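You operate a simulated robot arm through the tools that you are given. There is no shell and no other tool.

Carry out the task below with a simulated two-armed robot. There is one attempt and no reset: what you move stays moved.

JOB
Put the black horn in the blue tray. Take the red fuse and leave it on the deck of the steel pallet. Take the lamp from the top of the grey table and put it on the deck of the steel pallet. Take the blue pin and put it on the black long pad. Open the middle blue drawer, put the medium filter in the inside of the middle blue drawer and shut the drawer again. Take the grey fuse and leave it in the silver steel tray. Press the mode button three times. Put the yellow marker on the top of the black rack. Fetch the clear lens and set it on the deck of the steel pallet. Take the small eye bolt and leave it on the floor mat of the mast truck. Do these in any order. Set down upright: lamp, medium filter, grey fuse.

It is judged by the outcome, as a careful person would: the job done as asked, and still so three seconds after it is handed in. It fails if anything else is knocked over, pushed out of place, dropped, spilled or broken.

ROBOT AND FRAMES
Two 6-joint arms with fingered hands on one trunk, on a base that moves. Base frame: it is fixed to the floor where the robot stands at the start and does not move with it; the origin is under the middle of the robot, x ahead of it, y to its left, z up. Readings come in m, degrees, newtons and seconds.
The left shoulder is at the start at [0.07, 0.168, 1.226], the right one opposite. With the tool pointing down near the work surface each hand reaches from about 0.36 to 0.64 m from the robot's upright axis, wherever it stands, measured 20 degrees to its own side. Places, roughly: black horn (7x7x5 cm) [2.6, 0.9, 0.6]; blue pin (3x3x10 cm) [-7.3, -1.9, 0.9]; blue tray (20x27x5 cm) [2.2, 0.9, 0.6]; clear lens (9x8x2 cm) [-3.4, 0.9, 0.9]; deck of the steel pallet [-5.7, -1.5, 0.6]; floor mat of the mast truck (24x40 cm) [-4.18, -3.44, 0.52]; grey fuse [-5.25, -1.5, 0.5]; inside of the middle blue drawer [-6.6, -5.9, 0.4]; lamp [-1.75, -0.75, 1]; long pad (17x6x3 cm) [-7.4, -2.2, 0.9]; medium filter [-6, -1.75, 0.75]; middle blue drawer [-6.5, -5.9, 0.5]; mode button [-4.6, -3.4, 1.1]; red fuse [-2, -0.5, 0.75]; small eye bolt (4x6x9 cm) [-2.1, 0.7, 0.5]; steel tray (30x18x6 cm) [-5.3, -1.3, 0.6]; top of the black rack [-7.4, -2, 0.8]; yellow marker [-6.5, -6, 0.75]. Payload 4 kg a hand.
Tool frame (each hand has its own): the origin (TCP) lies between the finger pads and is the grasp point; the fingertips stand 0.026 m ahead of it; z points along the fingers, y is the line along which they close. The gripper opens to 0.132 m; its body begins 0.073 m behind the TCP. The gripper is a hand of 3 fingers: y runs from the thumb to the fingers, the wrist lies at [0, 0, -0.224] in the tool frame, and closing takes about 1.5 s.
Orientation is that of the tool frame in the base frame, as [roll, pitch, yaw] about the fixed x, y, z axes, in that order (R = Rz(yaw) Ry(pitch) Rx(roll)). With the fingers straight down and closing along the base's y, the tool's x points along the base's -x, its y along +y and its z along -z.

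CONTROLS
- The arms move only by the tool step_arm. It takes "left_moves", "right_moves" or both (then of equal length, played together; a hand with none holds still); each is a list of rows, each a list of 7 numbers: the shift along the base's x, y, z in m, then the turn, a rotation vector about the base's x, y, z in degrees, then the opening, from 0 (shut) to 1 (fully open). In form: [[tx, ty, tz, ax, ay, az, fingers], ...]. A call has 1 to 20 rows; each row shifts and turns the commanded pose from where the row before left it. Each row takes 0.2 s and may step no farther than 0.05 m and 8.6 degrees from the row before; otherwise, or with a gripper value out of range, the whole call is refused. Where a pose cannot be reached the arm comes as near as it can. A force on the tool above 40 N (or 10 N above the force at the start of the call, whichever is more), or a blocked arm, ends the call early, and 0.2 s more pass. Each finger travels about 0.108 m/s and halts on what it meets, pressing with about 25 N; the grip force reading is that of the motor and also rises with nothing between the fingers. The clock runs only during rows and for 0.2 s after the last one: add rows that do not move to give the fingers time. It gives the time, the measured TCP pose, the force on the tool (base axes), the opening and the grip force at its end, in the units of the frame above (readings bear some noise), with the torque about the TCP (base axes, N m) and any sound that the robot's microphone picked up.
- Cameras (640 x 400 px; columns grow to the right, rows downward): "scene" is now at [0.1338, -0.0114, 1.4486]; the picture's right is [-0.16, -0.99, 0.00], its down [-0.63, 0.10, -0.77] and it looks along [0.76, -0.12, -0.64] (base axes); focal length 265 px, centre (320, 200). "left" rides on the left gripper at [-0.061, 0.003, -0.092] in its tool frame; the picture's right is [-0.05, -1.00, 0.00], its down [0.83, -0.04, -0.56] and it looks along [0.55, -0.03, 0.83] (tool axes); focal length 230 px, centre (320, 200). "right" rides on the right gripper at [0.062, 0.003, -0.092] in its tool frame; the picture's right is [-0.05, 1.00, 0.00], its down [-0.83, -0.04, -0.56] and it looks along [-0.55, -0.03, 0.83] (tool axes); focal length 230 px, centre (320, 200). There is no depth. A picture from a camera that has moved, and an enlarged one, comes with that camera's place and axes in the base frame and with its lens.
- grab_frame(camera): a new picture of that camera. It takes no simulated time.
- slide_trunk(by): slides the trunk up (or, below 0, down) by that many m; the arms and the scene camera ride with it, the base frame stays. It gives what a move gives, with no picture.
- roll_base(legs): drives the robot by 1 to 6 legs, each [ahead, left, turn to the left] in m, m and degrees, along the robot's own axes; the way and the turn of a leg run together, so that a leg with both is an arc; at most 1.5 m and 180 degrees a leg. The arms and the cameras ride along, it lands a little off, and it stops where it bumps. It gives what a move gives.
- set_grasp(shape, hand): the hand has 3 fingers and takes this shape, open, in about a second: jaw (thumb against the fingers, like two jaws); tri (thumb and two fingers); tip (a fingertip pinch); poke (one finger out to press); point (the index stretched); flat (the hand flat); cup (the hand cupped); fist (a fist). The gripper value then closes the fingers along that shape, each until it touches; the sizes above hold for jaw. It gives what a move gives, with no picture.
- head_to(pan, tilt): turns the head with the scene camera to pan (to the left, within 86 degrees either way) and tilt (down, from -29 to 69), counted from straight ahead of the robot. It gives what a move gives.
- enlarge(camera, box): a new picture of the part [left, top, right, bottom] of that camera's present view, enlarged. It takes no simulated time.
- close_job(): hands the job in; it is judged then, once.

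Nothing tells you exact positions but the pictures and the camera data. Unless the task says otherwise, let go and move clear before handing in.

The tools are called after ">>>" as name(argument=value, ...) on one line, values as JSON. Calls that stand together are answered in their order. step_arm: Moves the arms, as the interface text tells. Its arguments: {"type":"object","properties":{"left_moves":{"type":"array","items":{"type":"array","items":{"type":"number"}}},"right_moves":{"type":"array","items":{"type":"array","items":{"type":"number"}}}},"required":[]} The other tools are called the same way: slide_trunk (by) moves the trunk up or down; set_grasp (shape, hand) gives the hand a shape; roll_base (legs) drives the base; head_to (pan, tilt) turns the head that bears the scene camera; grab_frame (camera) takes a picture; enlarge (camera, box) takes an enlarged picture of a part of a camera's view; close_job () hands the job in.

At the start:

```text
clock: 0.0
left_eef_pos: [0.4933, 0.1901, 0.8108]
left_tool_rot: [176.4, 0.0, -178.9]
left_wrist_force: [-0.6, -0.2, -0.1]
left_ft_torque: [-0.02, -0.02, -0.01]
left_width: 0.1319
left_grip_force: 0.1
left_shape: jaw
right_eef_pos: [0.4062, -0.2017, 0.7918]
right_tool_rot: [-177.6, -0.3, 179.8]
right_wrist_force: [0.7, 0.3, -0.1]
right_ft_torque: [0.03, -0.01, 0.01]
right_width: 0.132
right_grip_force: 0.1
right_shape: jaw
trunk travel left (down, up): [-0.671, 0.269]
robot x, y, heading: [-0.0019, -0.001, 0.0]
head pan, tilt (commanded): [-9.1, 39.7]
```

scene: 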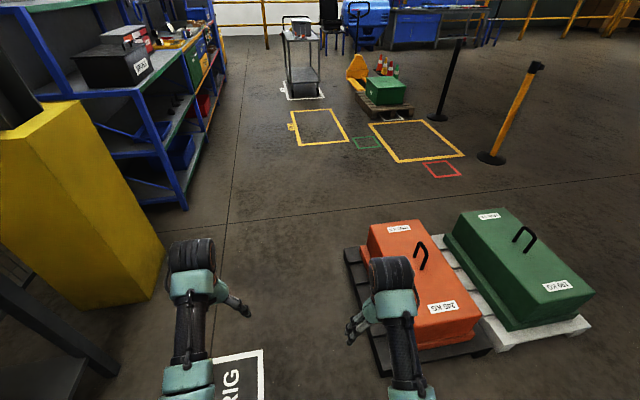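
right: 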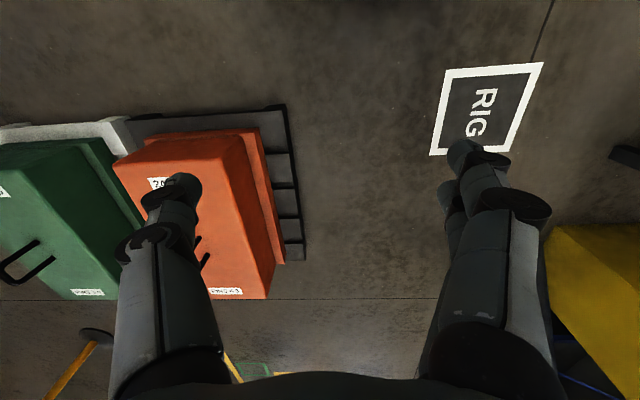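
left: 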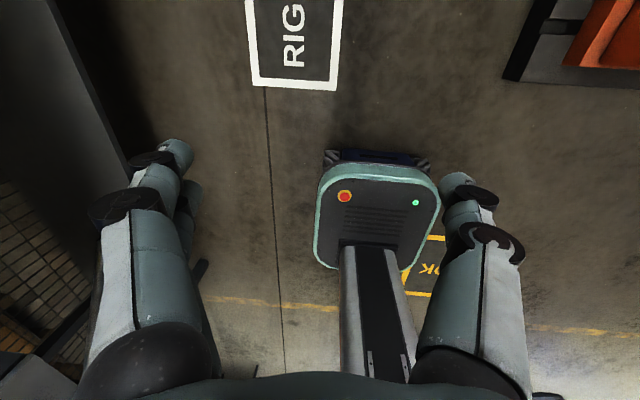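

I see shelving on the left ahead (yellow thing beside it) and two crates on pallets to the right. I'll look around first to build a map before moving.

>>> head_to(pan=30, tilt=25)

>>> grab_frame(camera="scene")

>>> head_to(pan=84, tilt=25)

>>> grab_frame(camera="scene")

>>> head_to(pan=-84, tilt=25)

>>> grab_frame(camera="scene")

```text
clock: 1.1
left_eef_pos: [0.494, 0.1904, 0.8103]
left_tool_rot: [176.3, 0.0, -178.8]
left_wrist_force: [0.2, -0.7, -0.5]
left_ft_torque: [-0.02, 0.01, 0.0]
left_width: 0.1319
left_grip_force: 0.1
left_shape: jaw
right_eef_pos: [0.4062, -0.2031, 0.7919]
right_tool_rot: [-177.4, -0.3, 179.9]
right_wrist_force: [-0.3, -1.5, 0.9]
right_ft_torque: [-0.01, -0.02, -0.01]
right_width: 0.1317
right_grip_force: 0.0
right_shape: jaw
trunk travel left (down, up): [-0.671, 0.269]
robot x, y, heading: [0.0006, 0.0023, -0.1]
head pan, tilt (commanded): [30.0, 25.0]
```

```text
taken
camera scene: at [0.1295, 0.0481, 1.4715], right [0.5, -0.87, 0.0], down [-0.37, -0.21, -0.91], along [0.79, 0.45, -0.42], focal length 265 px, centre (320, 200)
```

scene: 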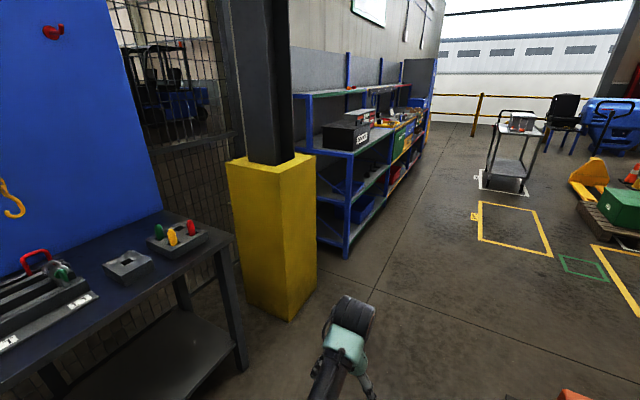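

```text
clock: 2.3
left_eef_pos: [0.4928, 0.191, 0.8106]
left_tool_rot: [176.3, -0.1, -178.7]
left_wrist_force: [0.0, 0.6, 0.0]
left_ft_torque: [0.0, -0.02, 0.01]
left_width: 0.132
left_grip_force: 0.1
left_shape: jaw
right_eef_pos: [0.4066, -0.2033, 0.7911]
right_tool_rot: [-177.5, -0.3, 179.9]
right_wrist_force: [-0.3, 0.4, 0.1]
right_ft_torque: [-0.01, -0.01, -0.03]
right_width: 0.1319
right_grip_force: 0.1
right_shape: jaw
trunk travel left (down, up): [-0.671, 0.269]
robot x, y, heading: [-0.0066, -0.0008, -0.0]
head pan, tilt (commanded): [84.0, 25.0]
```

```text
taken
camera scene: at [0.0594, 0.0937, 1.4715], right [0.99, -0.11, 0.0], down [-0.04, -0.42, -0.91], along [0.1, 0.9, -0.42], focal length 265 px, centre (320, 200)
```

scene: 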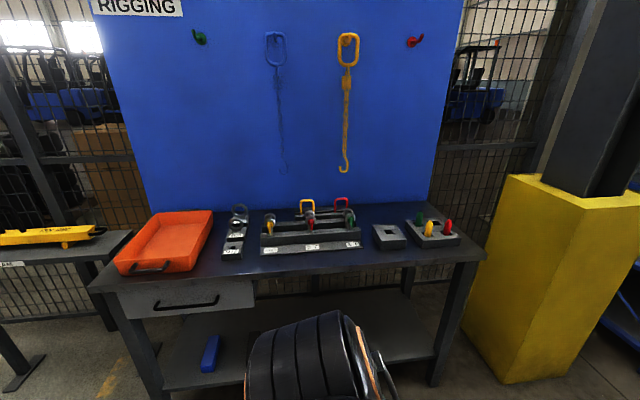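

```text
clock: 4.8
left_eef_pos: [0.4936, 0.1916, 0.8115]
left_tool_rot: [176.3, 0.1, -178.8]
left_wrist_force: [-0.2, -0.2, 0.0]
left_ft_torque: [0.02, -0.01, 0.0]
left_width: 0.132
left_grip_force: 0.1
left_shape: jaw
right_eef_pos: [0.4066, -0.2023, 0.7924]
right_tool_rot: [-177.4, -0.3, 180.0]
right_wrist_force: [0.2, 0.6, 0.6]
right_ft_torque: [-0.01, -0.04, 0.0]
right_width: 0.1319
right_grip_force: 0.2
right_shape: jaw
trunk travel left (down, up): [-0.671, 0.269]
robot x, y, heading: [-0.0004, 0.0014, -0.0]
head pan, tilt (commanded): [-84.0, 25.0]
```

```text
taken
camera scene: at [0.0594, -0.0895, 1.4715], right [-0.99, -0.1, 0.0], down [-0.04, 0.42, -0.91], along [0.1, -0.9, -0.42], focal length 265 px, centre (320, 200)
```

scene: 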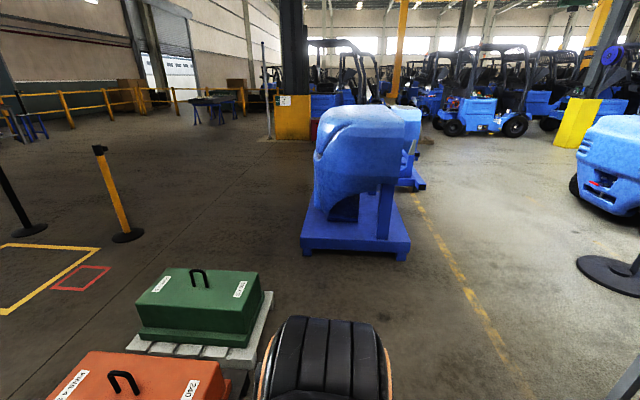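

The horn/tray shelf starts around x=1.9, y=0.8 on the left, past a yellow column. The path along y=0 is clear, so I'll drive ahead and look at the shelf.

>>> roll_base(legs=[[1.3, 0.0, 0.0]])

>>> head_to(pan=40, tilt=35)

>>> grab_frame(camera="scene")

```text
clock: 11.4
left_eef_pos: [1.8137, 0.1812, 0.8119]
left_tool_rot: [176.2, 0.0, -179.4]
left_wrist_force: [-0.6, -0.2, -0.5]
left_ft_torque: [-0.02, 0.0, 0.0]
left_width: 0.132
left_grip_force: 0.1
left_shape: jaw
right_eef_pos: [1.7233, -0.2135, 0.7916]
right_tool_rot: [-177.4, -0.3, 179.4]
right_wrist_force: [-0.6, 0.7, -0.6]
right_ft_torque: [0.02, -0.01, 0.0]
right_width: 0.1317
right_grip_force: 0.1
right_shape: jaw
trunk travel left (down, up): [-0.671, 0.269]
robot x, y, heading: [1.3194, -0.0056, -0.3]
head pan, tilt (commanded): [-84.0, 25.0]
```

```text
clock: 13.5
left_eef_pos: [1.8144, 0.1813, 0.8108]
left_tool_rot: [176.3, 0.0, -179.4]
left_wrist_force: [0.4, 0.3, -0.2]
left_ft_torque: [0.03, -0.02, 0.0]
left_width: 0.1319
left_grip_force: 0.1
left_shape: jaw
right_eef_pos: [1.723, -0.2139, 0.7914]
right_tool_rot: [-177.4, -0.3, 179.5]
right_wrist_force: [0.5, 0.6, 0.2]
right_ft_torque: [-0.03, 0.02, 0.0]
right_width: 0.1318
right_grip_force: 0.0
right_shape: jaw
trunk travel left (down, up): [-0.671, 0.269]
robot x, y, heading: [1.3153, -0.0043, -0.4]
head pan, tilt (commanded): [40.0, 35.0]
```

```text
taken
camera scene: at [1.4359, 0.0513, 1.4557], right [0.64, -0.77, 0.0], down [-0.44, -0.36, -0.82], along [0.63, 0.52, -0.57], focal length 265 px, centre (320, 200)
```

scene: 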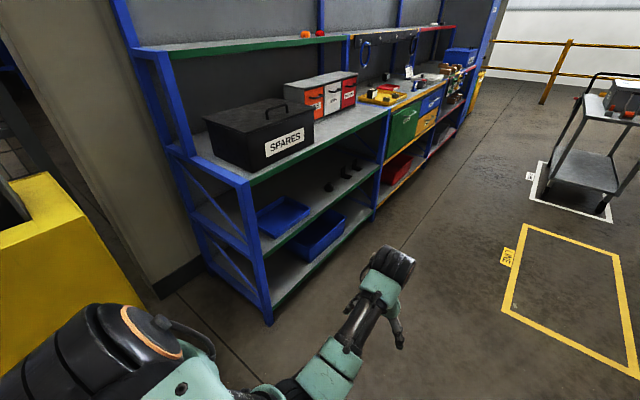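

The blue tray sits on the middle shelf with a shelf above it, and several black items are beside it. I'll drive level with it and turn to face the shelf.

>>> roll_base(legs=[[1.1, -0.15, 0.0], [0.0, 0.0, 90.0]])

>>> head_to(pan=0, tilt=45)

>>> grab_frame(camera="scene")

```text
clock: 23.0
left_eef_pos: [2.2742, 0.3322, 0.8117]
left_tool_rot: [176.3, 0.0, -91.8]
left_wrist_force: [-0.5, -0.3, -0.3]
left_ft_torque: [0.02, 0.01, -0.02]
left_width: 0.1321
left_grip_force: 0.0
left_shape: jaw
right_eef_pos: [2.6643, 0.2237, 0.7916]
right_tool_rot: [-177.4, -0.3, -93.1]
right_wrist_force: [0.1, 0.5, 0.3]
right_ft_torque: [0.0, 0.01, 0.01]
right_width: 0.1321
right_grip_force: 0.0
right_shape: jaw
trunk travel left (down, up): [-0.671, 0.269]
robot x, y, heading: [2.4399, -0.1682, 86.6]
head pan, tilt (commanded): [40.0, 35.0]
```

```text
clock: 24.1
left_eef_pos: [2.2748, 0.3337, 0.8099]
left_tool_rot: [176.2, 0.0, -91.9]
left_wrist_force: [0.2, 0.3, -0.1]
left_ft_torque: [0.02, 0.04, -0.01]
left_width: 0.1319
left_grip_force: 0.0
left_shape: jaw
right_eef_pos: [2.6649, 0.2235, 0.7916]
right_tool_rot: [-177.5, -0.3, -93.3]
right_wrist_force: [-0.3, 0.1, -0.3]
right_ft_torque: [0.01, 0.0, -0.05]
right_width: 0.1318
right_grip_force: 0.1
right_shape: jaw
trunk travel left (down, up): [-0.671, 0.269]
robot x, y, heading: [2.4396, -0.1765, 87.0]
head pan, tilt (commanded): [0.0, 45.0]
```

```text
taken
camera scene: at [2.4467, -0.0374, 1.4409], right [1.0, -0.05, 0.0], down [-0.04, -0.71, -0.71], along [0.04, 0.71, -0.71], focal length 265 px, centre (320, 200)
```

scene: 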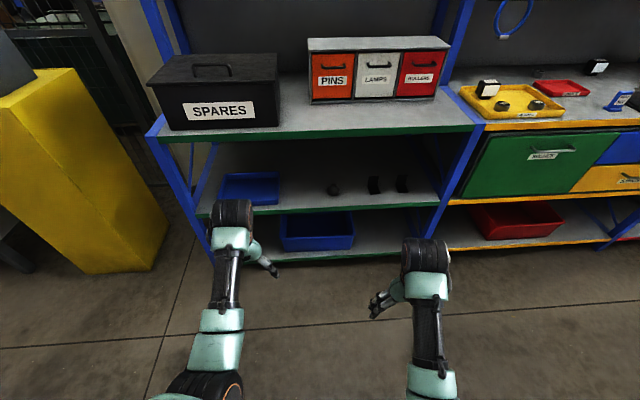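

>>> enlarge(camera="scene", box=[190, 120, 470, 260])

```text
2.29 times, centred on (330, 190) of scene
camera zoom: at [2.4467, -0.0374, 1.4409], right [1.0, -0.05, 0.0], down [-0.04, -0.71, -0.71], along [0.04, 0.71, -0.71], focal length 606 px, centre (297, 223)
```

zoom: 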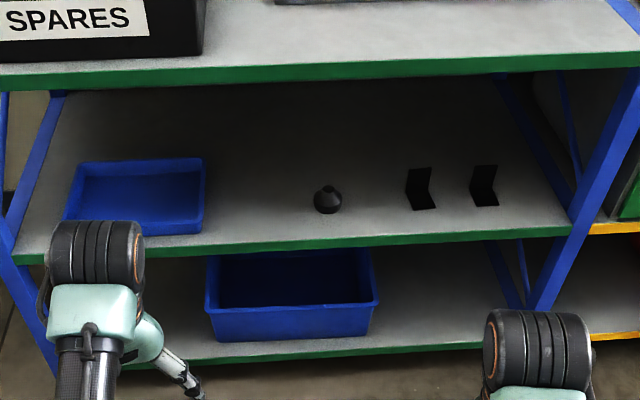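

The horn is the small conical black part left of two black angle brackets; the blue tray is at the left on the same middle shelf (shelf about z≈0.57, upper shelf ≈0.93). I'll lower the trunk and tilt the left hand forward so it can go in under the upper shelf.

>>> slide_trunk(by=-0.25)

>>> step_arm(left_moves=[[0, 0, 0.03, 8.4, 0, 0, 1], [0, 0, 0.03, 8.4, 0, 0, 1], [0, 0, 0.03, 8.4, 0, 0, 1], [0, 0, 0.03, 8.4, 0, 0, 1], [0, 0, 0.03, 8.4, 0, 0, 1], [0, 0, 0.03, 8.4, 0, 0, 1]])

>>> roll_base(legs=[[0.0, 0.0, 3.0]])

>>> head_to(pan=0, tilt=35)

>>> grab_frame(camera="scene")

>>> grab_frame(camera="left")

```text
clock: 26.7
left_eef_pos: [2.2737, 0.3326, 0.5611]
left_tool_rot: [176.3, 0.0, -91.8]
left_wrist_force: [0.4, -0.1, 0.3]
left_ft_torque: [0.01, -0.01, -0.01]
left_width: 0.132
left_grip_force: 0.1
left_shape: jaw
right_eef_pos: [2.6648, 0.2248, 0.5426]
right_tool_rot: [-177.4, -0.3, -93.2]
right_wrist_force: [0.5, -1.1, 0.7]
right_ft_torque: [-0.03, 0.01, 0.01]
right_width: 0.1319
right_grip_force: 0.1
right_shape: jaw
trunk travel left (down, up): [-0.421, 0.519]
robot x, y, heading: [2.4406, -0.1704, 86.8]
head pan, tilt (commanded): [0.0, 45.0]
```

```text
clock: 27.5
left_eef_pos: [2.2046, 0.3411, 0.6582]
left_tool_rot: [163.9, 26.4, -95.9]
left_wrist_force: [0.4, 0.5, 0.2]
left_ft_torque: [-0.01, 0.0, 0.02]
left_width: 0.132
left_grip_force: 0.0
left_shape: jaw
left hand out of reach, approached as far as the arm can: row 4
right_eef_pos: [2.6653, 0.224, 0.5411]
right_tool_rot: [-177.4, -0.3, -93.1]
right_wrist_force: [0.2, 0.4, 0.6]
right_ft_torque: [0.02, 0.0, -0.01]
right_width: 0.1323
right_grip_force: 0.0
right_shape: jaw
trunk travel left (down, up): [-0.421, 0.519]
robot x, y, heading: [2.4411, -0.1691, 86.9]
head pan, tilt (commanded): [0.0, 45.0]
stopped in row 4 (left hand): the arm was blocked; the commanded pose is now the measured one
```

```text
clock: 28.4
left_eef_pos: [2.1778, 0.328, 0.658]
left_tool_rot: [163.8, 26.6, -92.7]
left_wrist_force: [0.2, -0.2, -0.3]
left_ft_torque: [0.0, 0.0, 0.03]
left_width: 0.1319
left_grip_force: 0.1
left_shape: jaw
right_eef_pos: [2.6431, 0.2355, 0.5423]
right_tool_rot: [-177.4, -0.3, -90.1]
right_wrist_force: [-0.4, 0.2, 0.7]
right_ft_torque: [0.01, 0.01, -0.05]
right_width: 0.132
right_grip_force: 0.1
right_shape: jaw
trunk travel left (down, up): [-0.421, 0.519]
robot x, y, heading: [2.4412, -0.1714, 89.8]
head pan, tilt (commanded): [0.0, 45.0]
```

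```text
clock: 29.1
left_eef_pos: [2.1774, 0.3282, 0.6603]
left_tool_rot: [163.7, 26.6, -92.8]
left_wrist_force: [0.3, 0.1, -0.5]
left_ft_torque: [-0.02, 0.02, -0.01]
left_width: 0.132
left_grip_force: 0.1
left_shape: jaw
right_eef_pos: [2.6437, 0.235, 0.5421]
right_tool_rot: [-177.4, -0.2, -90.0]
right_wrist_force: [0.0, 0.4, 1.7]
right_ft_torque: [-0.02, 0.02, 0.04]
right_width: 0.1322
right_grip_force: 0.0
right_shape: jaw
trunk travel left (down, up): [-0.421, 0.519]
robot x, y, heading: [2.4442, -0.1758, 90.1]
head pan, tilt (commanded): [0.0, 35.0]
```

```text
taken
camera scene: at [2.4397, -0.0306, 1.2057], right [1.0, 0.0, 0.0], down [0.0, -0.57, -0.82], along [0.0, 0.82, -0.57], focal length 265 px, centre (320, 200)
```

scene: 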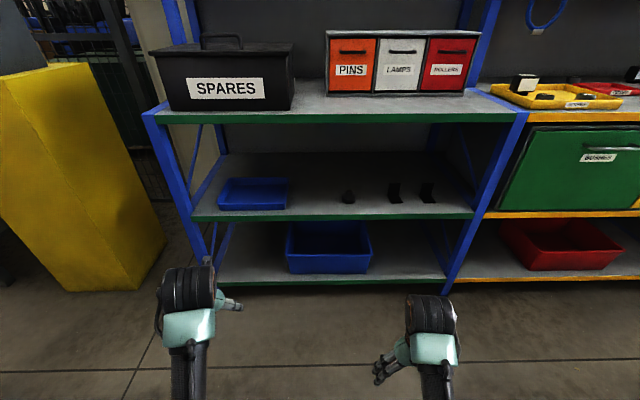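

```text
taken
camera left: at [2.1994, 0.3419, 0.7663], right [0.97, 0.12, -0.23], down [0.15, -0.98, 0.09], along [-0.21, -0.12, -0.97], focal length 230 px, centre (320, 200)
```

left: 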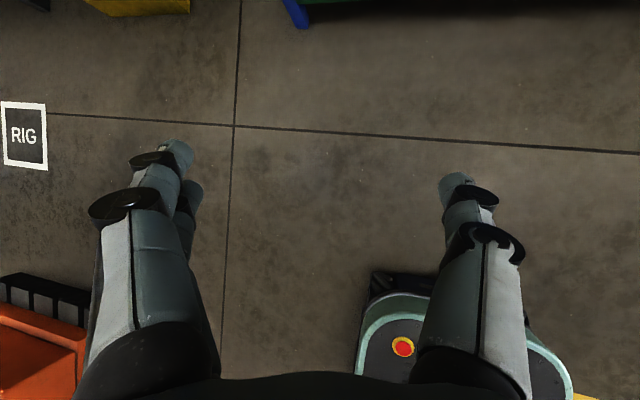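

>>> enlarge(camera="scene", box=[180, 130, 480, 290])

```text
2.13 times, centred on (330, 210) of scene
camera zoom: at [2.4397, -0.0306, 1.2057], right [1.0, 0.0, 0.0], down [0.0, -0.57, -0.82], along [0.0, 0.82, -0.57], focal length 566 px, centre (299, 179)
```

zoom: 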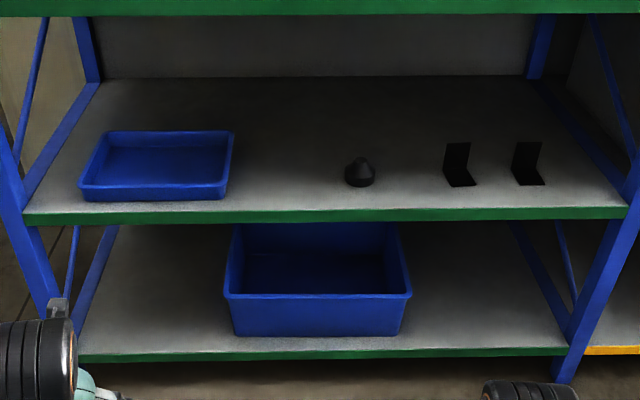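

I placed the shelf top at z≈0.57 with front edge y≈0.79; the horn is about (2.56, 0.885) and the blue tray spans x 2.03–2.30, y 0.82–1.02. I'll bring the left hand forward while tilting it.

>>> step_arm(left_moves=[[0.03, 0.034, 0.0, 0, 0, 0, 1], [0.03, 0.034, 0.0, 0, 0, 0, 1], [0.023, 0.034, 0.012, 5.6, -2.64, -1.61, 1], [0.023, 0.034, 0.012, 5.6, -2.64, -1.61, 1], [0.023, 0.034, 0.012, 5.6, -2.64, -1.61, 1], [0.023, 0.0, 0.012, 5.6, -2.64, -1.61, 1], [0.023, 0.0, 0.012, 5.6, -2.64, -1.61, 1]])

>>> grab_frame(camera="left")

```text
clock: 29.7
left_eef_pos: [2.1581, 0.3895, 0.652]
left_tool_rot: [153.9, 25.4, -94.5]
left_wrist_force: [0.0, -0.2, 0.7]
left_ft_torque: [0.01, 0.03, 0.02]
left_width: 0.1323
left_grip_force: 0.1
left_shape: jaw
right_eef_pos: [2.6437, 0.2365, 0.542]
right_tool_rot: [-177.4, -0.4, -90.0]
right_wrist_force: [-0.4, -0.2, -0.1]
right_ft_torque: [0.0, 0.01, -0.01]
right_width: 0.132
right_grip_force: 0.0
right_shape: jaw
trunk travel left (down, up): [-0.421, 0.519]
robot x, y, heading: [2.4371, -0.1703, 90.0]
head pan, tilt (commanded): [0.0, 35.0]
stopped in row 3 (left hand): the arm was blocked; the commanded pose is now the measured one
```

```text
taken
camera left: at [2.196, 0.4067, 0.7538], right [0.91, 0.16, -0.38], down [0.21, -0.98, 0.08], along [-0.35, -0.15, -0.92], focal length 230 px, centre (320, 200)
```

left: 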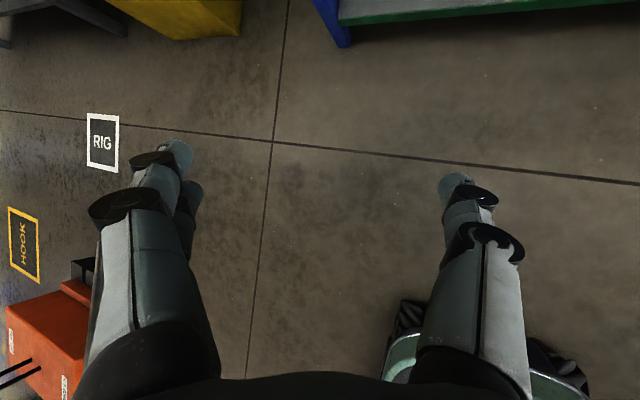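

The hand drifted sideways instead of following; I'm likely near a joint limit. I'll probe with pure translation to get the arm into a better region before tilting.

>>> step_arm(left_moves=[[0.03, 0.0, 0.0, 0, 0, 0, 1], [0.03, 0.0, 0.0, 0, 0, 0, 1], [0.03, 0.0, 0.0, 0, 0, 0, 1]])

>>> grab_frame(camera="scene")

```text
clock: 30.4
left_eef_pos: [2.1236, 0.3914, 0.6598]
left_tool_rot: [141.9, 24.6, -96.3]
left_wrist_force: [0.1, -0.4, 0.3]
left_ft_torque: [0.01, 0.02, 0.01]
left_width: 0.1319
left_grip_force: 0.0
left_shape: jaw
left hand out of reach, approached as far as the arm can: row 3
right_eef_pos: [2.6431, 0.2352, 0.5424]
right_tool_rot: [-177.4, -0.3, -90.1]
right_wrist_force: [-0.5, -0.5, -0.8]
right_ft_torque: [0.0, 0.03, -0.01]
right_width: 0.132
right_grip_force: 0.1
right_shape: jaw
trunk travel left (down, up): [-0.421, 0.519]
robot x, y, heading: [2.4375, -0.1734, 90.0]
head pan, tilt (commanded): [0.0, 35.0]
stopped in row 3 (left hand): the arm was blocked; the commanded pose is now the measured one
```

```text
taken
camera scene: at [2.4396, -0.0305, 1.2057], right [1.0, 0.0, 0.0], down [0.0, -0.57, -0.82], along [0.0, 0.82, -0.57], focal length 265 px, centre (320, 200)
```

scene: 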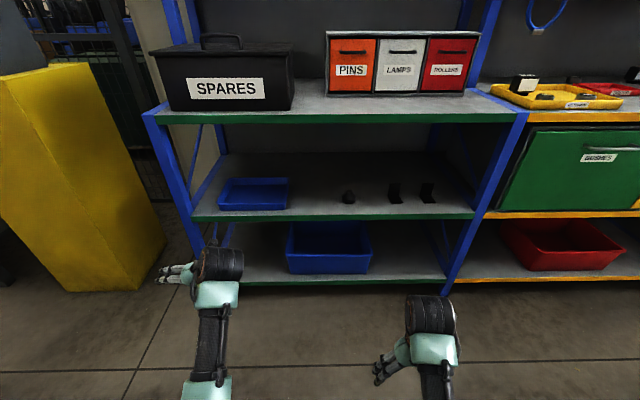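

>>> step_arm(left_moves=[[0.021, -0.008, -0.0167, -4.16, -6.1, 0, 1], [0.021, -0.008, -0.0167, -4.16, -6.1, 0, 1], [0.021, -0.008, -0.0167, -4.16, -6.1, 0, 1], [0.021, -0.008, -0.0167, -4.16, -6.1, 0, 1], [0.021, -0.008, -0.0167, -4.16, -6.1, 0, 1], [0.021, -0.008, -0.0167, -4.16, -6.1, 0, 1]])

```text
clock: 31.8
left_eef_pos: [2.2532, 0.3451, 0.5597]
left_tool_rot: [-179.7, -0.1, -87.6]
left_wrist_force: [0.1, -1.0, 0.4]
left_ft_torque: [0.02, 0.0, 0.03]
left_width: 0.132
left_grip_force: 0.2
left_shape: jaw
right_eef_pos: [2.6435, 0.2354, 0.5422]
right_tool_rot: [-177.3, -0.3, -90.1]
right_wrist_force: [-0.3, -0.4, -0.5]
right_ft_torque: [0.02, -0.03, -0.01]
right_width: 0.1318
right_grip_force: 0.0
right_shape: jaw
trunk travel left (down, up): [-0.421, 0.519]
robot x, y, heading: [2.439, -0.1683, 90.0]
head pan, tilt (commanded): [0.0, 35.0]
```

Recovered. The fold limit was the issue, so now I'll tilt about the wrist (moving the TCP forward as it tilts).

>>> step_arm(left_moves=[[0.0, 0.03, 0.003, 7.86, 0, 0, 1], [0.0, 0.03, 0.007, 7.86, 0, 0, 1], [0.0, 0.029, 0.011, 7.86, 0, 0, 1], [0.0, 0.028, 0.015, 7.86, 0, 0, 1], [0.0, 0.026, 0.018, 7.86, 0, 0, 1], [0.0, 0.023, 0.02, 7.86, 0, 0, 1], [0.0, 0.02, 0.022, 7.86, 0, 0, 1]])

>>> grab_frame(camera="left")

```text
clock: 33.4
left_eef_pos: [2.2505, 0.5284, 0.6579]
left_tool_rot: [-176.5, 55.1, -85.9]
left_wrist_force: [0.3, -0.7, -0.5]
left_ft_torque: [-0.02, -0.03, 0.03]
left_width: 0.1318
left_grip_force: 0.1
left_shape: jaw
right_eef_pos: [2.6433, 0.2346, 0.5414]
right_tool_rot: [-177.4, -0.3, -89.9]
right_wrist_force: [-1.4, -0.5, -0.2]
right_ft_torque: [0.02, 0.02, 0.02]
right_width: 0.132
right_grip_force: 0.0
right_shape: jaw
trunk travel left (down, up): [-0.421, 0.519]
robot x, y, heading: [2.4405, -0.1708, 90.1]
head pan, tilt (commanded): [0.0, 35.0]
```

```text
taken
camera left: at [2.2427, 0.4887, 0.7601], right [1.0, 0.05, 0.08], down [0.08, -0.93, -0.36], along [0.05, 0.37, -0.93], focal length 230 px, centre (320, 200)
```

left: 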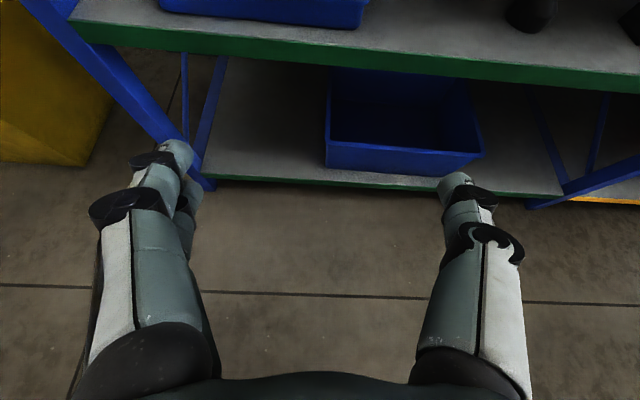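

The tilt worked (fingers at ~35° below horizontal). Now I'll shift the base right so the hand lines up with the horn, and creep closer.

>>> roll_base(legs=[[0.0, -0.31, 0.0], [0.14, 0.0, 0.0]])

>>> grab_frame(camera="left")

>>> grab_frame(camera="scene")

```text
clock: 36.4
left_eef_pos: [2.5731, 0.675, 0.6549]
left_tool_rot: [-176.7, 54.8, -86.6]
left_wrist_force: [0.2, 0.3, -0.2]
left_ft_torque: [-0.01, -0.03, 0.01]
left_width: 0.132
left_grip_force: 0.0
left_shape: jaw
right_eef_pos: [2.964, 0.3766, 0.5414]
right_tool_rot: [-177.3, -0.2, -90.7]
right_wrist_force: [-0.2, 0.5, -0.6]
right_ft_torque: [-0.07, 0.0, -0.03]
right_width: 0.1319
right_grip_force: 0.1
right_shape: jaw
trunk travel left (down, up): [-0.421, 0.519]
robot x, y, heading: [2.7567, -0.0263, 89.3]
head pan, tilt (commanded): [0.0, 35.0]
```

```text
taken
camera left: at [2.565, 0.6348, 0.7592], right [1.0, 0.04, 0.08], down [0.07, -0.93, -0.36], along [0.06, 0.36, -0.93], focal length 230 px, centre (320, 200)
```

left: 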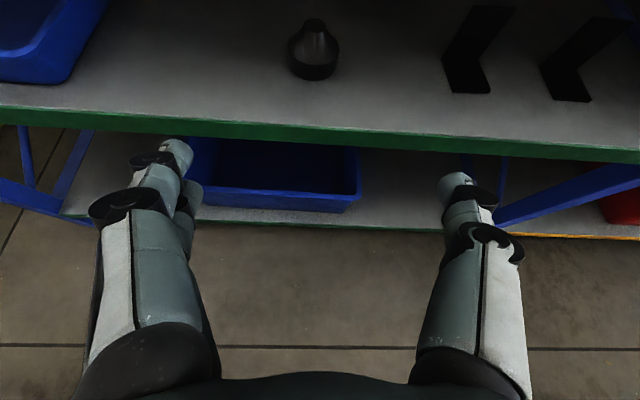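

```text
taken
camera scene: at [2.7565, 0.114, 1.2056], right [1.0, -0.01, 0.0], down [-0.01, -0.57, -0.82], along [0.01, 0.82, -0.57], focal length 265 px, centre (320, 200)
```

scene: 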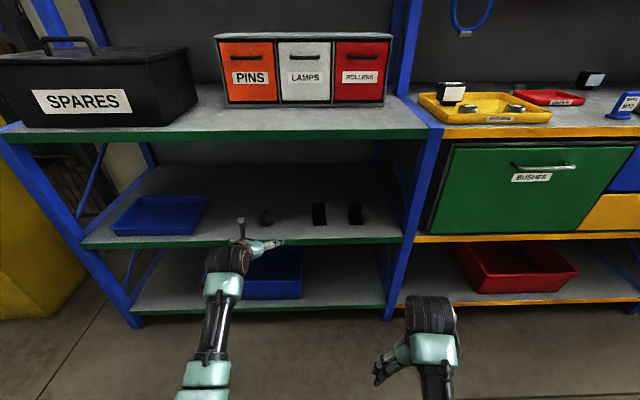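

The horn is a short cylinder with a cone and neck, centred about (2.562, 0.877), standing on the shelf. I'll slide the open hand around it and take a look before closing.

>>> step_arm(left_moves=[[-0.003, 0.032, -0.004, 0, 0, 0, 1], [-0.003, 0.032, -0.006, 0, 0, 0, 1], [-0.003, 0.032, -0.008, 0, 0, 0, 1], [-0.002, 0.032, -0.01, 0, 0, 0, 1], [0, 0.032, -0.01, 0, 0, 0, 1], [0, 0.03, -0.01, 0, 0, 0, 1]])

>>> grab_frame(camera="left")

>>> grab_frame(camera="scene")

```text
clock: 37.8
left_eef_pos: [2.5614, 0.8248, 0.6224]
left_tool_rot: [-176.7, 55.1, -86.6]
left_wrist_force: [0.8, -0.6, -0.1]
left_ft_torque: [-0.04, -0.03, 0.03]
left_width: 0.1317
left_grip_force: 0.0
left_shape: jaw
left hand out of reach, approached as far as the arm can: row 5, 6
right_eef_pos: [2.9639, 0.3765, 0.5423]
right_tool_rot: [-177.3, -0.3, -90.6]
right_wrist_force: [0.0, -0.1, 0.0]
right_ft_torque: [-0.01, -0.03, -0.01]
right_width: 0.1318
right_grip_force: 0.1
right_shape: jaw
trunk travel left (down, up): [-0.421, 0.519]
robot x, y, heading: [2.7533, -0.0276, 89.3]
head pan, tilt (commanded): [0.0, 35.0]
```

```text
taken
camera left: at [2.5523, 0.784, 0.7256], right [1.0, 0.04, 0.08], down [0.07, -0.93, -0.36], along [0.06, 0.37, -0.93], focal length 230 px, centre (320, 200)
```

left: 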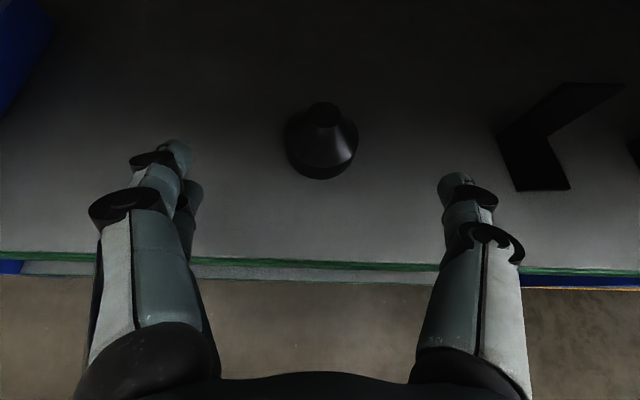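

```text
taken
camera scene: at [2.7565, 0.1126, 1.2058], right [1.0, -0.01, 0.0], down [-0.01, -0.57, -0.82], along [0.01, 0.82, -0.57], focal length 265 px, centre (320, 200)
```

scene: 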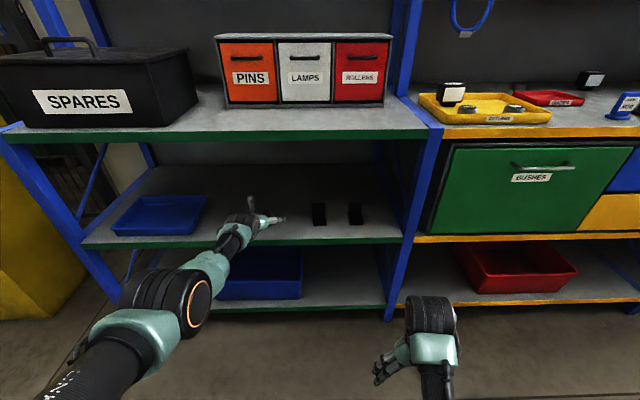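

The arm is at full stretch; I'll pull back a bit, drive closer, then go in again.

>>> step_arm(left_moves=[[0, -0.04, 0.005, 0, 0, 0, 1], [0, -0.04, 0.005, 0, 0, 0, 1], [0, -0.04, 0.005, 0, 0, 0, 1], [0, -0.02, 0.0, 0, 0, 0, 1]])

>>> roll_base(legs=[[0.13, 0.0, 0.7]])

>>> grab_frame(camera="left")

```text
clock: 38.8
left_eef_pos: [2.5603, 0.6848, 0.6377]
left_tool_rot: [-176.7, 54.8, -86.6]
left_wrist_force: [0.8, 0.2, -0.5]
left_ft_torque: [0.0, 0.0, -0.02]
left_width: 0.1317
left_grip_force: 0.1
left_shape: jaw
right_eef_pos: [2.9636, 0.3769, 0.5425]
right_tool_rot: [-177.2, -0.3, -90.6]
right_wrist_force: [0.0, 0.4, -0.5]
right_ft_torque: [-0.01, -0.01, -0.02]
right_width: 0.1321
right_grip_force: 0.1
right_shape: jaw
trunk travel left (down, up): [-0.421, 0.519]
robot x, y, heading: [2.7563, -0.0275, 89.6]
head pan, tilt (commanded): [0.0, 35.0]
```

```text
clock: 40.1
left_eef_pos: [2.5494, 0.8116, 0.6372]
left_tool_rot: [-176.7, 54.9, -85.6]
left_wrist_force: [0.1, -0.4, -0.5]
left_ft_torque: [0.01, 0.03, -0.01]
left_width: 0.1321
left_grip_force: 0.0
left_shape: jaw
right_eef_pos: [2.9568, 0.5112, 0.5412]
right_tool_rot: [-177.3, -0.3, -89.7]
right_wrist_force: [0.4, 0.0, -0.9]
right_ft_torque: [-0.01, -0.04, -0.01]
right_width: 0.1319
right_grip_force: 0.0
right_shape: jaw
trunk travel left (down, up): [-0.421, 0.519]
robot x, y, heading: [2.7544, 0.1035, 90.4]
head pan, tilt (commanded): [0.0, 35.0]
```

```text
taken
camera left: at [2.5414, 0.7712, 0.7397], right [1.0, 0.06, 0.08], down [0.08, -0.93, -0.36], along [0.05, 0.36, -0.93], focal length 230 px, centre (320, 200)
```

left: 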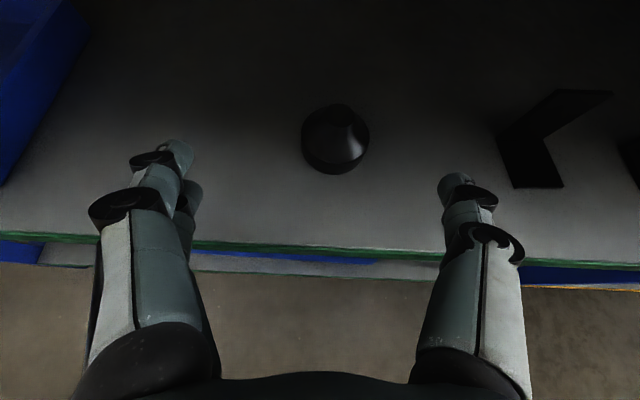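

Horn centre is about (2.56, 0.889); moving the hand over it and down to TCP height 0.595, then closing.

>>> step_arm(left_moves=[[0.005, 0.033, -0.008, 0, 0, 0, 1], [0.004, 0.033, -0.008, 0, 0, 0, 1], [0, 0.002, -0.013, 0, 0, 0, 1], [0, 0, -0.013, 0, 0, 0, 1], [0, 0, 0, 0, 0, 0, 1]])

>>> grab_frame(camera="left")

```text
clock: 41.3
left_eef_pos: [2.5585, 0.8799, 0.596]
left_tool_rot: [-176.8, 54.9, -85.6]
left_wrist_force: [0.4, 0.4, -0.8]
left_ft_torque: [0.01, 0.01, 0.02]
left_width: 0.1317
left_grip_force: 0.0
left_shape: jaw
right_eef_pos: [2.9561, 0.5093, 0.5415]
right_tool_rot: [-177.3, -0.3, -89.6]
right_wrist_force: [-0.3, -0.8, 0.2]
right_ft_torque: [0.0, 0.0, -0.03]
right_width: 0.1322
right_grip_force: 0.1
right_shape: jaw
trunk travel left (down, up): [-0.421, 0.519]
robot x, y, heading: [2.7552, 0.1002, 90.3]
head pan, tilt (commanded): [0.0, 35.0]
```

```text
taken
camera left: at [2.5512, 0.8384, 0.6987], right [1.0, 0.06, 0.08], down [0.08, -0.93, -0.36], along [0.05, 0.37, -0.93], focal length 230 px, centre (320, 200)
```

left: 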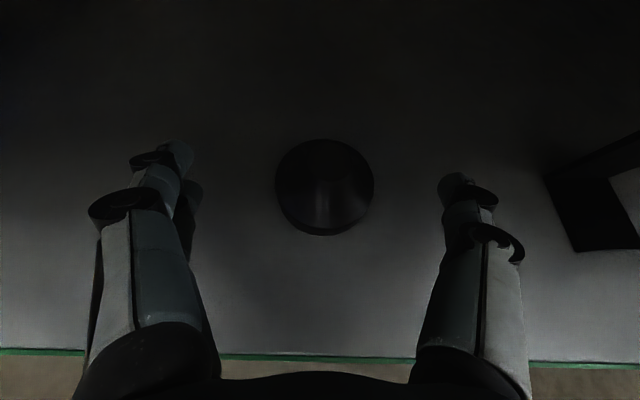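

The horn sits between the fingers. Closing now.

>>> step_arm(left_moves=[[0, 0, 0, 0, 0, 0, 0], [0, 0, 0, 0, 0, 0, 0], [0, 0, 0, 0, 0, 0, 0], [0, 0, 0, 0, 0, 0, 0], [0, 0, 0, 0, 0, 0, 0], [0, 0, 0, 0, 0, 0, 0], [0, 0, 0, 0, 0, 0, 0]])

>>> grab_frame(camera="left")

```text
clock: 42.9
left_eef_pos: [2.5575, 0.8784, 0.5972]
left_tool_rot: [-176.7, 55.2, -85.5]
left_wrist_force: [-0.6, 0.7, 6.4]
left_ft_torque: [0.12, 0.02, 0.01]
left_width: 0.0278
left_grip_force: 25.0
left_shape: jaw
right_eef_pos: [2.9566, 0.5081, 0.5416]
right_tool_rot: [-177.4, -0.2, -89.7]
right_wrist_force: [-0.7, -0.9, 0.1]
right_ft_torque: [0.04, -0.01, 0.04]
right_width: 0.1317
right_grip_force: 0.1
right_shape: jaw
trunk travel left (down, up): [-0.421, 0.519]
robot x, y, heading: [2.755, 0.1, 90.3]
head pan, tilt (commanded): [0.0, 35.0]
```

```text
taken
camera left: at [2.5512, 0.8381, 0.7005], right [1.0, 0.06, 0.08], down [0.08, -0.93, -0.36], along [0.05, 0.37, -0.93], focal length 230 px, centre (320, 200)
```

left: 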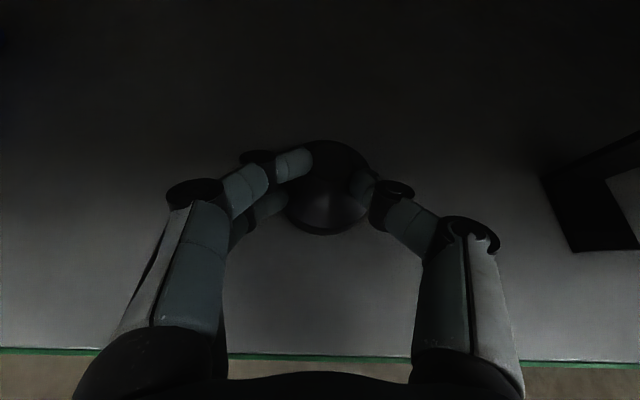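

The fingers closed on the upper cone/neck at 0.028 m. I'll lift gently and check.

>>> step_arm(left_moves=[[0, 0, 0.01, 0, 0, 0, 0], [0, 0, 0.015, 0, 0, 0, 0], [0, 0, 0.015, 0, 0, 0, 0], [0, 0, 0.015, 0, 0, 0, 0]])

>>> grab_frame(camera="left")

>>> enlarge(camera="scene", box=[160, 150, 400, 290])

```text
clock: 43.9
left_eef_pos: [2.5595, 0.8771, 0.6524]
left_tool_rot: [-176.7, 54.9, -85.7]
left_wrist_force: [-0.2, 0.2, -0.1]
left_ft_torque: [0.05, -0.01, -0.02]
left_width: 0.015
left_grip_force: 24.9
left_shape: jaw
right_eef_pos: [2.9572, 0.5098, 0.5432]
right_tool_rot: [-177.4, -0.3, -89.7]
right_wrist_force: [0.2, 0.5, -0.3]
right_ft_torque: [-0.01, -0.01, -0.02]
right_width: 0.1318
right_grip_force: 0.0
right_shape: jaw
trunk travel left (down, up): [-0.421, 0.519]
robot x, y, heading: [2.7565, 0.1028, 90.3]
head pan, tilt (commanded): [0.0, 35.0]
```

```text
taken
camera left: at [2.5519, 0.8376, 0.754], right [1.0, 0.06, 0.08], down [0.08, -0.93, -0.36], along [0.05, 0.36, -0.93], focal length 230 px, centre (320, 200)
```

left: 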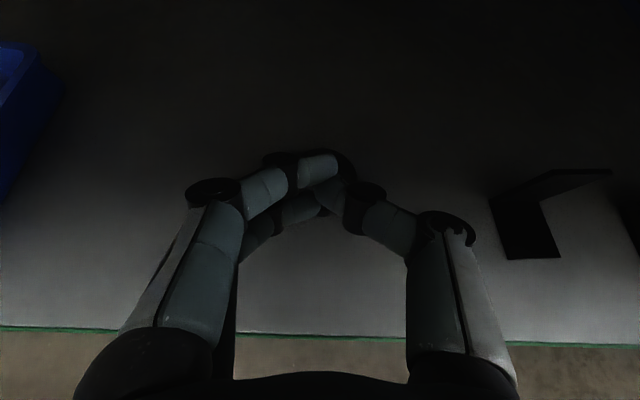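

```text
2.67 times, centred on (280, 220) of scene
camera zoom: at [2.7543, 0.242, 1.2057], right [1.0, 0.01, 0.0], down [0.0, -0.57, -0.82], along [-0.01, 0.82, -0.57], focal length 708 px, centre (427, 147)
```

zoom: 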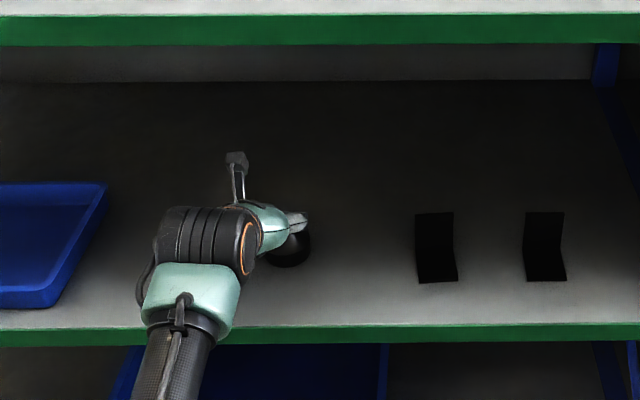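

>>> step_arm(left_moves=[[0, 0, 0.015, 0, 0, 0, 0], [0, -0.01, 0.015, 0, 0, 0, 0], [0, -0.02, 0.01, 0, 0, 0, 0], [0, -0.02, 0.0, 0, 0, 0, 0]])

>>> grab_frame(camera="left")

>>> enlarge(camera="scene", box=[160, 150, 400, 290])

```text
clock: 44.9
left_eef_pos: [2.5581, 0.8325, 0.6891]
left_tool_rot: [-176.7, 55.1, -85.7]
left_wrist_force: [-0.3, 0.5, -0.9]
left_ft_torque: [-0.02, 0.02, -0.03]
left_width: 0.0152
left_grip_force: 25.0
left_shape: jaw
right_eef_pos: [2.9569, 0.509, 0.5416]
right_tool_rot: [-177.2, -0.2, -89.7]
right_wrist_force: [0.1, 0.7, 0.5]
right_ft_torque: [0.01, 0.0, 0.04]
right_width: 0.1318
right_grip_force: 0.0
right_shape: jaw
trunk travel left (down, up): [-0.421, 0.519]
robot x, y, heading: [2.7531, 0.1042, 90.1]
head pan, tilt (commanded): [0.0, 35.0]
```

```text
taken
camera left: at [2.5494, 0.7897, 0.7934], right [1.0, 0.06, 0.08], down [0.08, -0.93, -0.36], along [0.05, 0.37, -0.93], focal length 230 px, centre (320, 200)
```

left: 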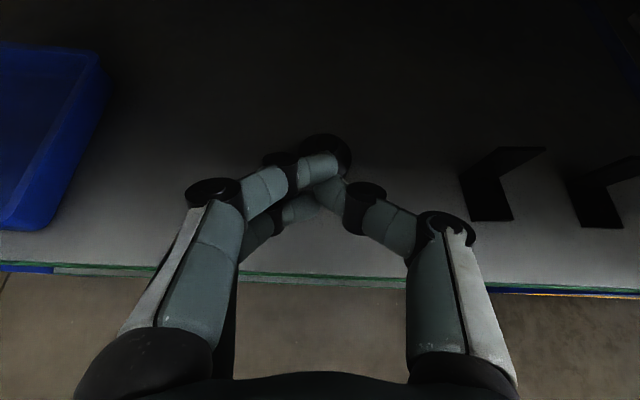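

```text
2.67 times, centred on (280, 220) of scene
camera zoom: at [2.7543, 0.2419, 1.2058], right [1.0, 0.01, 0.0], down [0.0, -0.57, -0.82], along [-0.01, 0.82, -0.57], focal length 708 px, centre (427, 147)
```

zoom: 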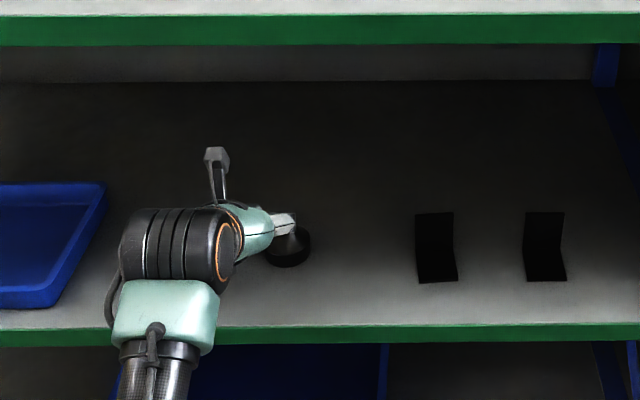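

The fingers closed on the slippery cone and slid off; the horn stayed upright in place. I'll back off, lower the trunk and use a steeper hand tilt (60° down) so the fingertips reach around the horn's wide base.

>>> roll_base(legs=[[-0.16, 0.0, 0.0]])

>>> slide_trunk(by=-0.15)

>>> step_arm(left_moves=[[0, 0, 0.03, 0, 0, 0, 1], [0, 0, 0.03, 0, 0, 0, 1], [0, 0, 0.03, 0, 0, 0, 1], [0, -0.012, 0.02, -6.25, 0, 0, 1], [0, -0.016, 0.015, -6.25, 0, 0, 1], [0, -0.02, 0.01, -6.25, 0, 0, 1], [0, -0.023, 0.0, -6.25, 0, 0, 1]])

>>> grab_frame(camera="left")

>>> grab_frame(camera="scene")

```text
clock: 46.3
left_eef_pos: [2.5575, 0.6658, 0.6916]
left_tool_rot: [-176.6, 55.1, -85.6]
left_wrist_force: [-0.8, 0.2, -0.2]
left_ft_torque: [0.0, 0.02, -0.04]
left_width: 0.0153
left_grip_force: 25.2
left_shape: jaw
right_eef_pos: [2.9575, 0.3441, 0.5418]
right_tool_rot: [-177.4, -0.2, -89.6]
right_wrist_force: [-1.0, 0.3, 0.4]
right_ft_torque: [0.05, 0.0, 0.0]
right_width: 0.1318
right_grip_force: 0.0
right_shape: jaw
trunk travel left (down, up): [-0.421, 0.519]
robot x, y, heading: [2.7611, -0.0619, 90.5]
head pan, tilt (commanded): [0.0, 35.0]
```

```text
clock: 48.1
left_eef_pos: [2.5579, 0.6668, 0.5413]
left_tool_rot: [-176.5, 55.0, -85.6]
left_wrist_force: [0.1, -0.6, 1.2]
left_ft_torque: [-0.01, 0.0, 0.01]
left_width: 0.0148
left_grip_force: 25.2
left_shape: jaw
right_eef_pos: [2.9587, 0.3446, 0.392]
right_tool_rot: [-177.3, -0.3, -89.5]
right_wrist_force: [-0.4, -0.4, -0.4]
right_ft_torque: [-0.01, 0.0, 0.01]
right_width: 0.1318
right_grip_force: 0.0
right_shape: jaw
trunk travel left (down, up): [-0.271, 0.669]
robot x, y, heading: [2.7556, -0.0652, 90.4]
head pan, tilt (commanded): [0.0, 35.0]
```

```text
clock: 49.7
left_eef_pos: [2.5579, 0.5934, 0.6724]
left_tool_rot: [-178.7, 29.9, -87.0]
left_wrist_force: [-0.4, -0.2, 0.2]
left_ft_torque: [0.0, 0.0, -0.02]
left_width: 0.1319
left_grip_force: 0.0
left_shape: jaw
right_eef_pos: [2.958, 0.3437, 0.3923]
right_tool_rot: [-177.4, -0.4, -89.7]
right_wrist_force: [0.3, 0.6, 0.9]
right_ft_torque: [0.0, 0.0, -0.01]
right_width: 0.132
right_grip_force: 0.1
right_shape: jaw
trunk travel left (down, up): [-0.271, 0.669]
robot x, y, heading: [2.7589, -0.0634, 90.3]
head pan, tilt (commanded): [0.0, 35.0]
```

```text
taken
camera left: at [2.5501, 0.6019, 0.7838], right [1.0, 0.09, 0.04], down [0.08, -0.99, 0.07], along [0.05, -0.06, -1.0], focal length 230 px, centre (320, 200)
```

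left: 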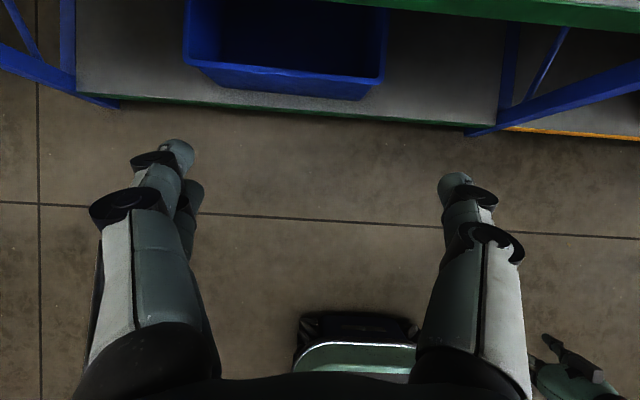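

```text
taken
camera scene: at [2.7554, 0.0775, 1.0557], right [1.0, 0.01, 0.0], down [0.0, -0.57, -0.82], along [-0.01, 0.82, -0.57], focal length 265 px, centre (320, 200)
```

scene: 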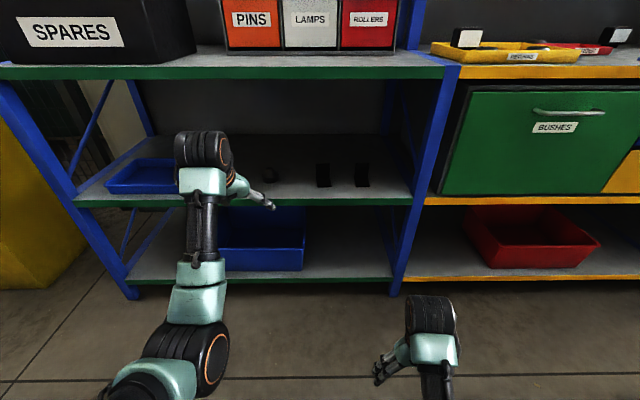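

>>> roll_base(legs=[[0.2, 0.0, 0.0]])

>>> grab_frame(camera="left")

```text
clock: 51.3
left_eef_pos: [2.5556, 0.7919, 0.6733]
left_tool_rot: [-178.8, 30.0, -87.0]
left_wrist_force: [-1.6, -0.5, 0.5]
left_ft_torque: [-0.04, 0.0, 0.02]
left_width: 0.1318
left_grip_force: 0.0
left_shape: jaw
right_eef_pos: [2.9559, 0.542, 0.3915]
right_tool_rot: [-177.3, -0.3, -89.5]
right_wrist_force: [0.5, -1.0, -0.5]
right_ft_torque: [-0.01, -0.01, -0.01]
right_width: 0.1318
right_grip_force: 0.0
right_shape: jaw
trunk travel left (down, up): [-0.271, 0.669]
robot x, y, heading: [2.7538, 0.1317, 90.5]
head pan, tilt (commanded): [0.0, 35.0]
```

```text
taken
camera left: at [2.5485, 0.799, 0.7831], right [1.0, 0.09, 0.04], down [0.08, -0.99, 0.07], along [0.05, -0.06, -1.0], focal length 230 px, centre (320, 200)
```

left: 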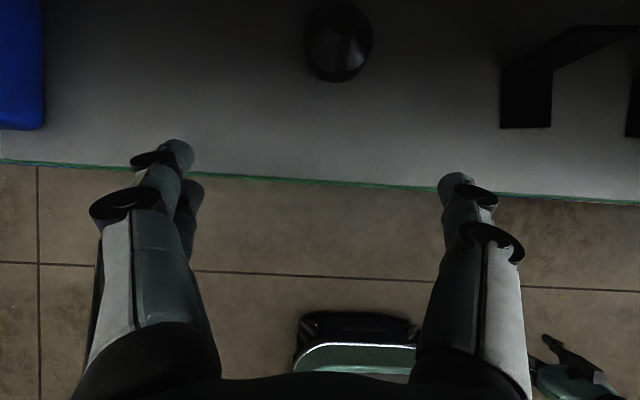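

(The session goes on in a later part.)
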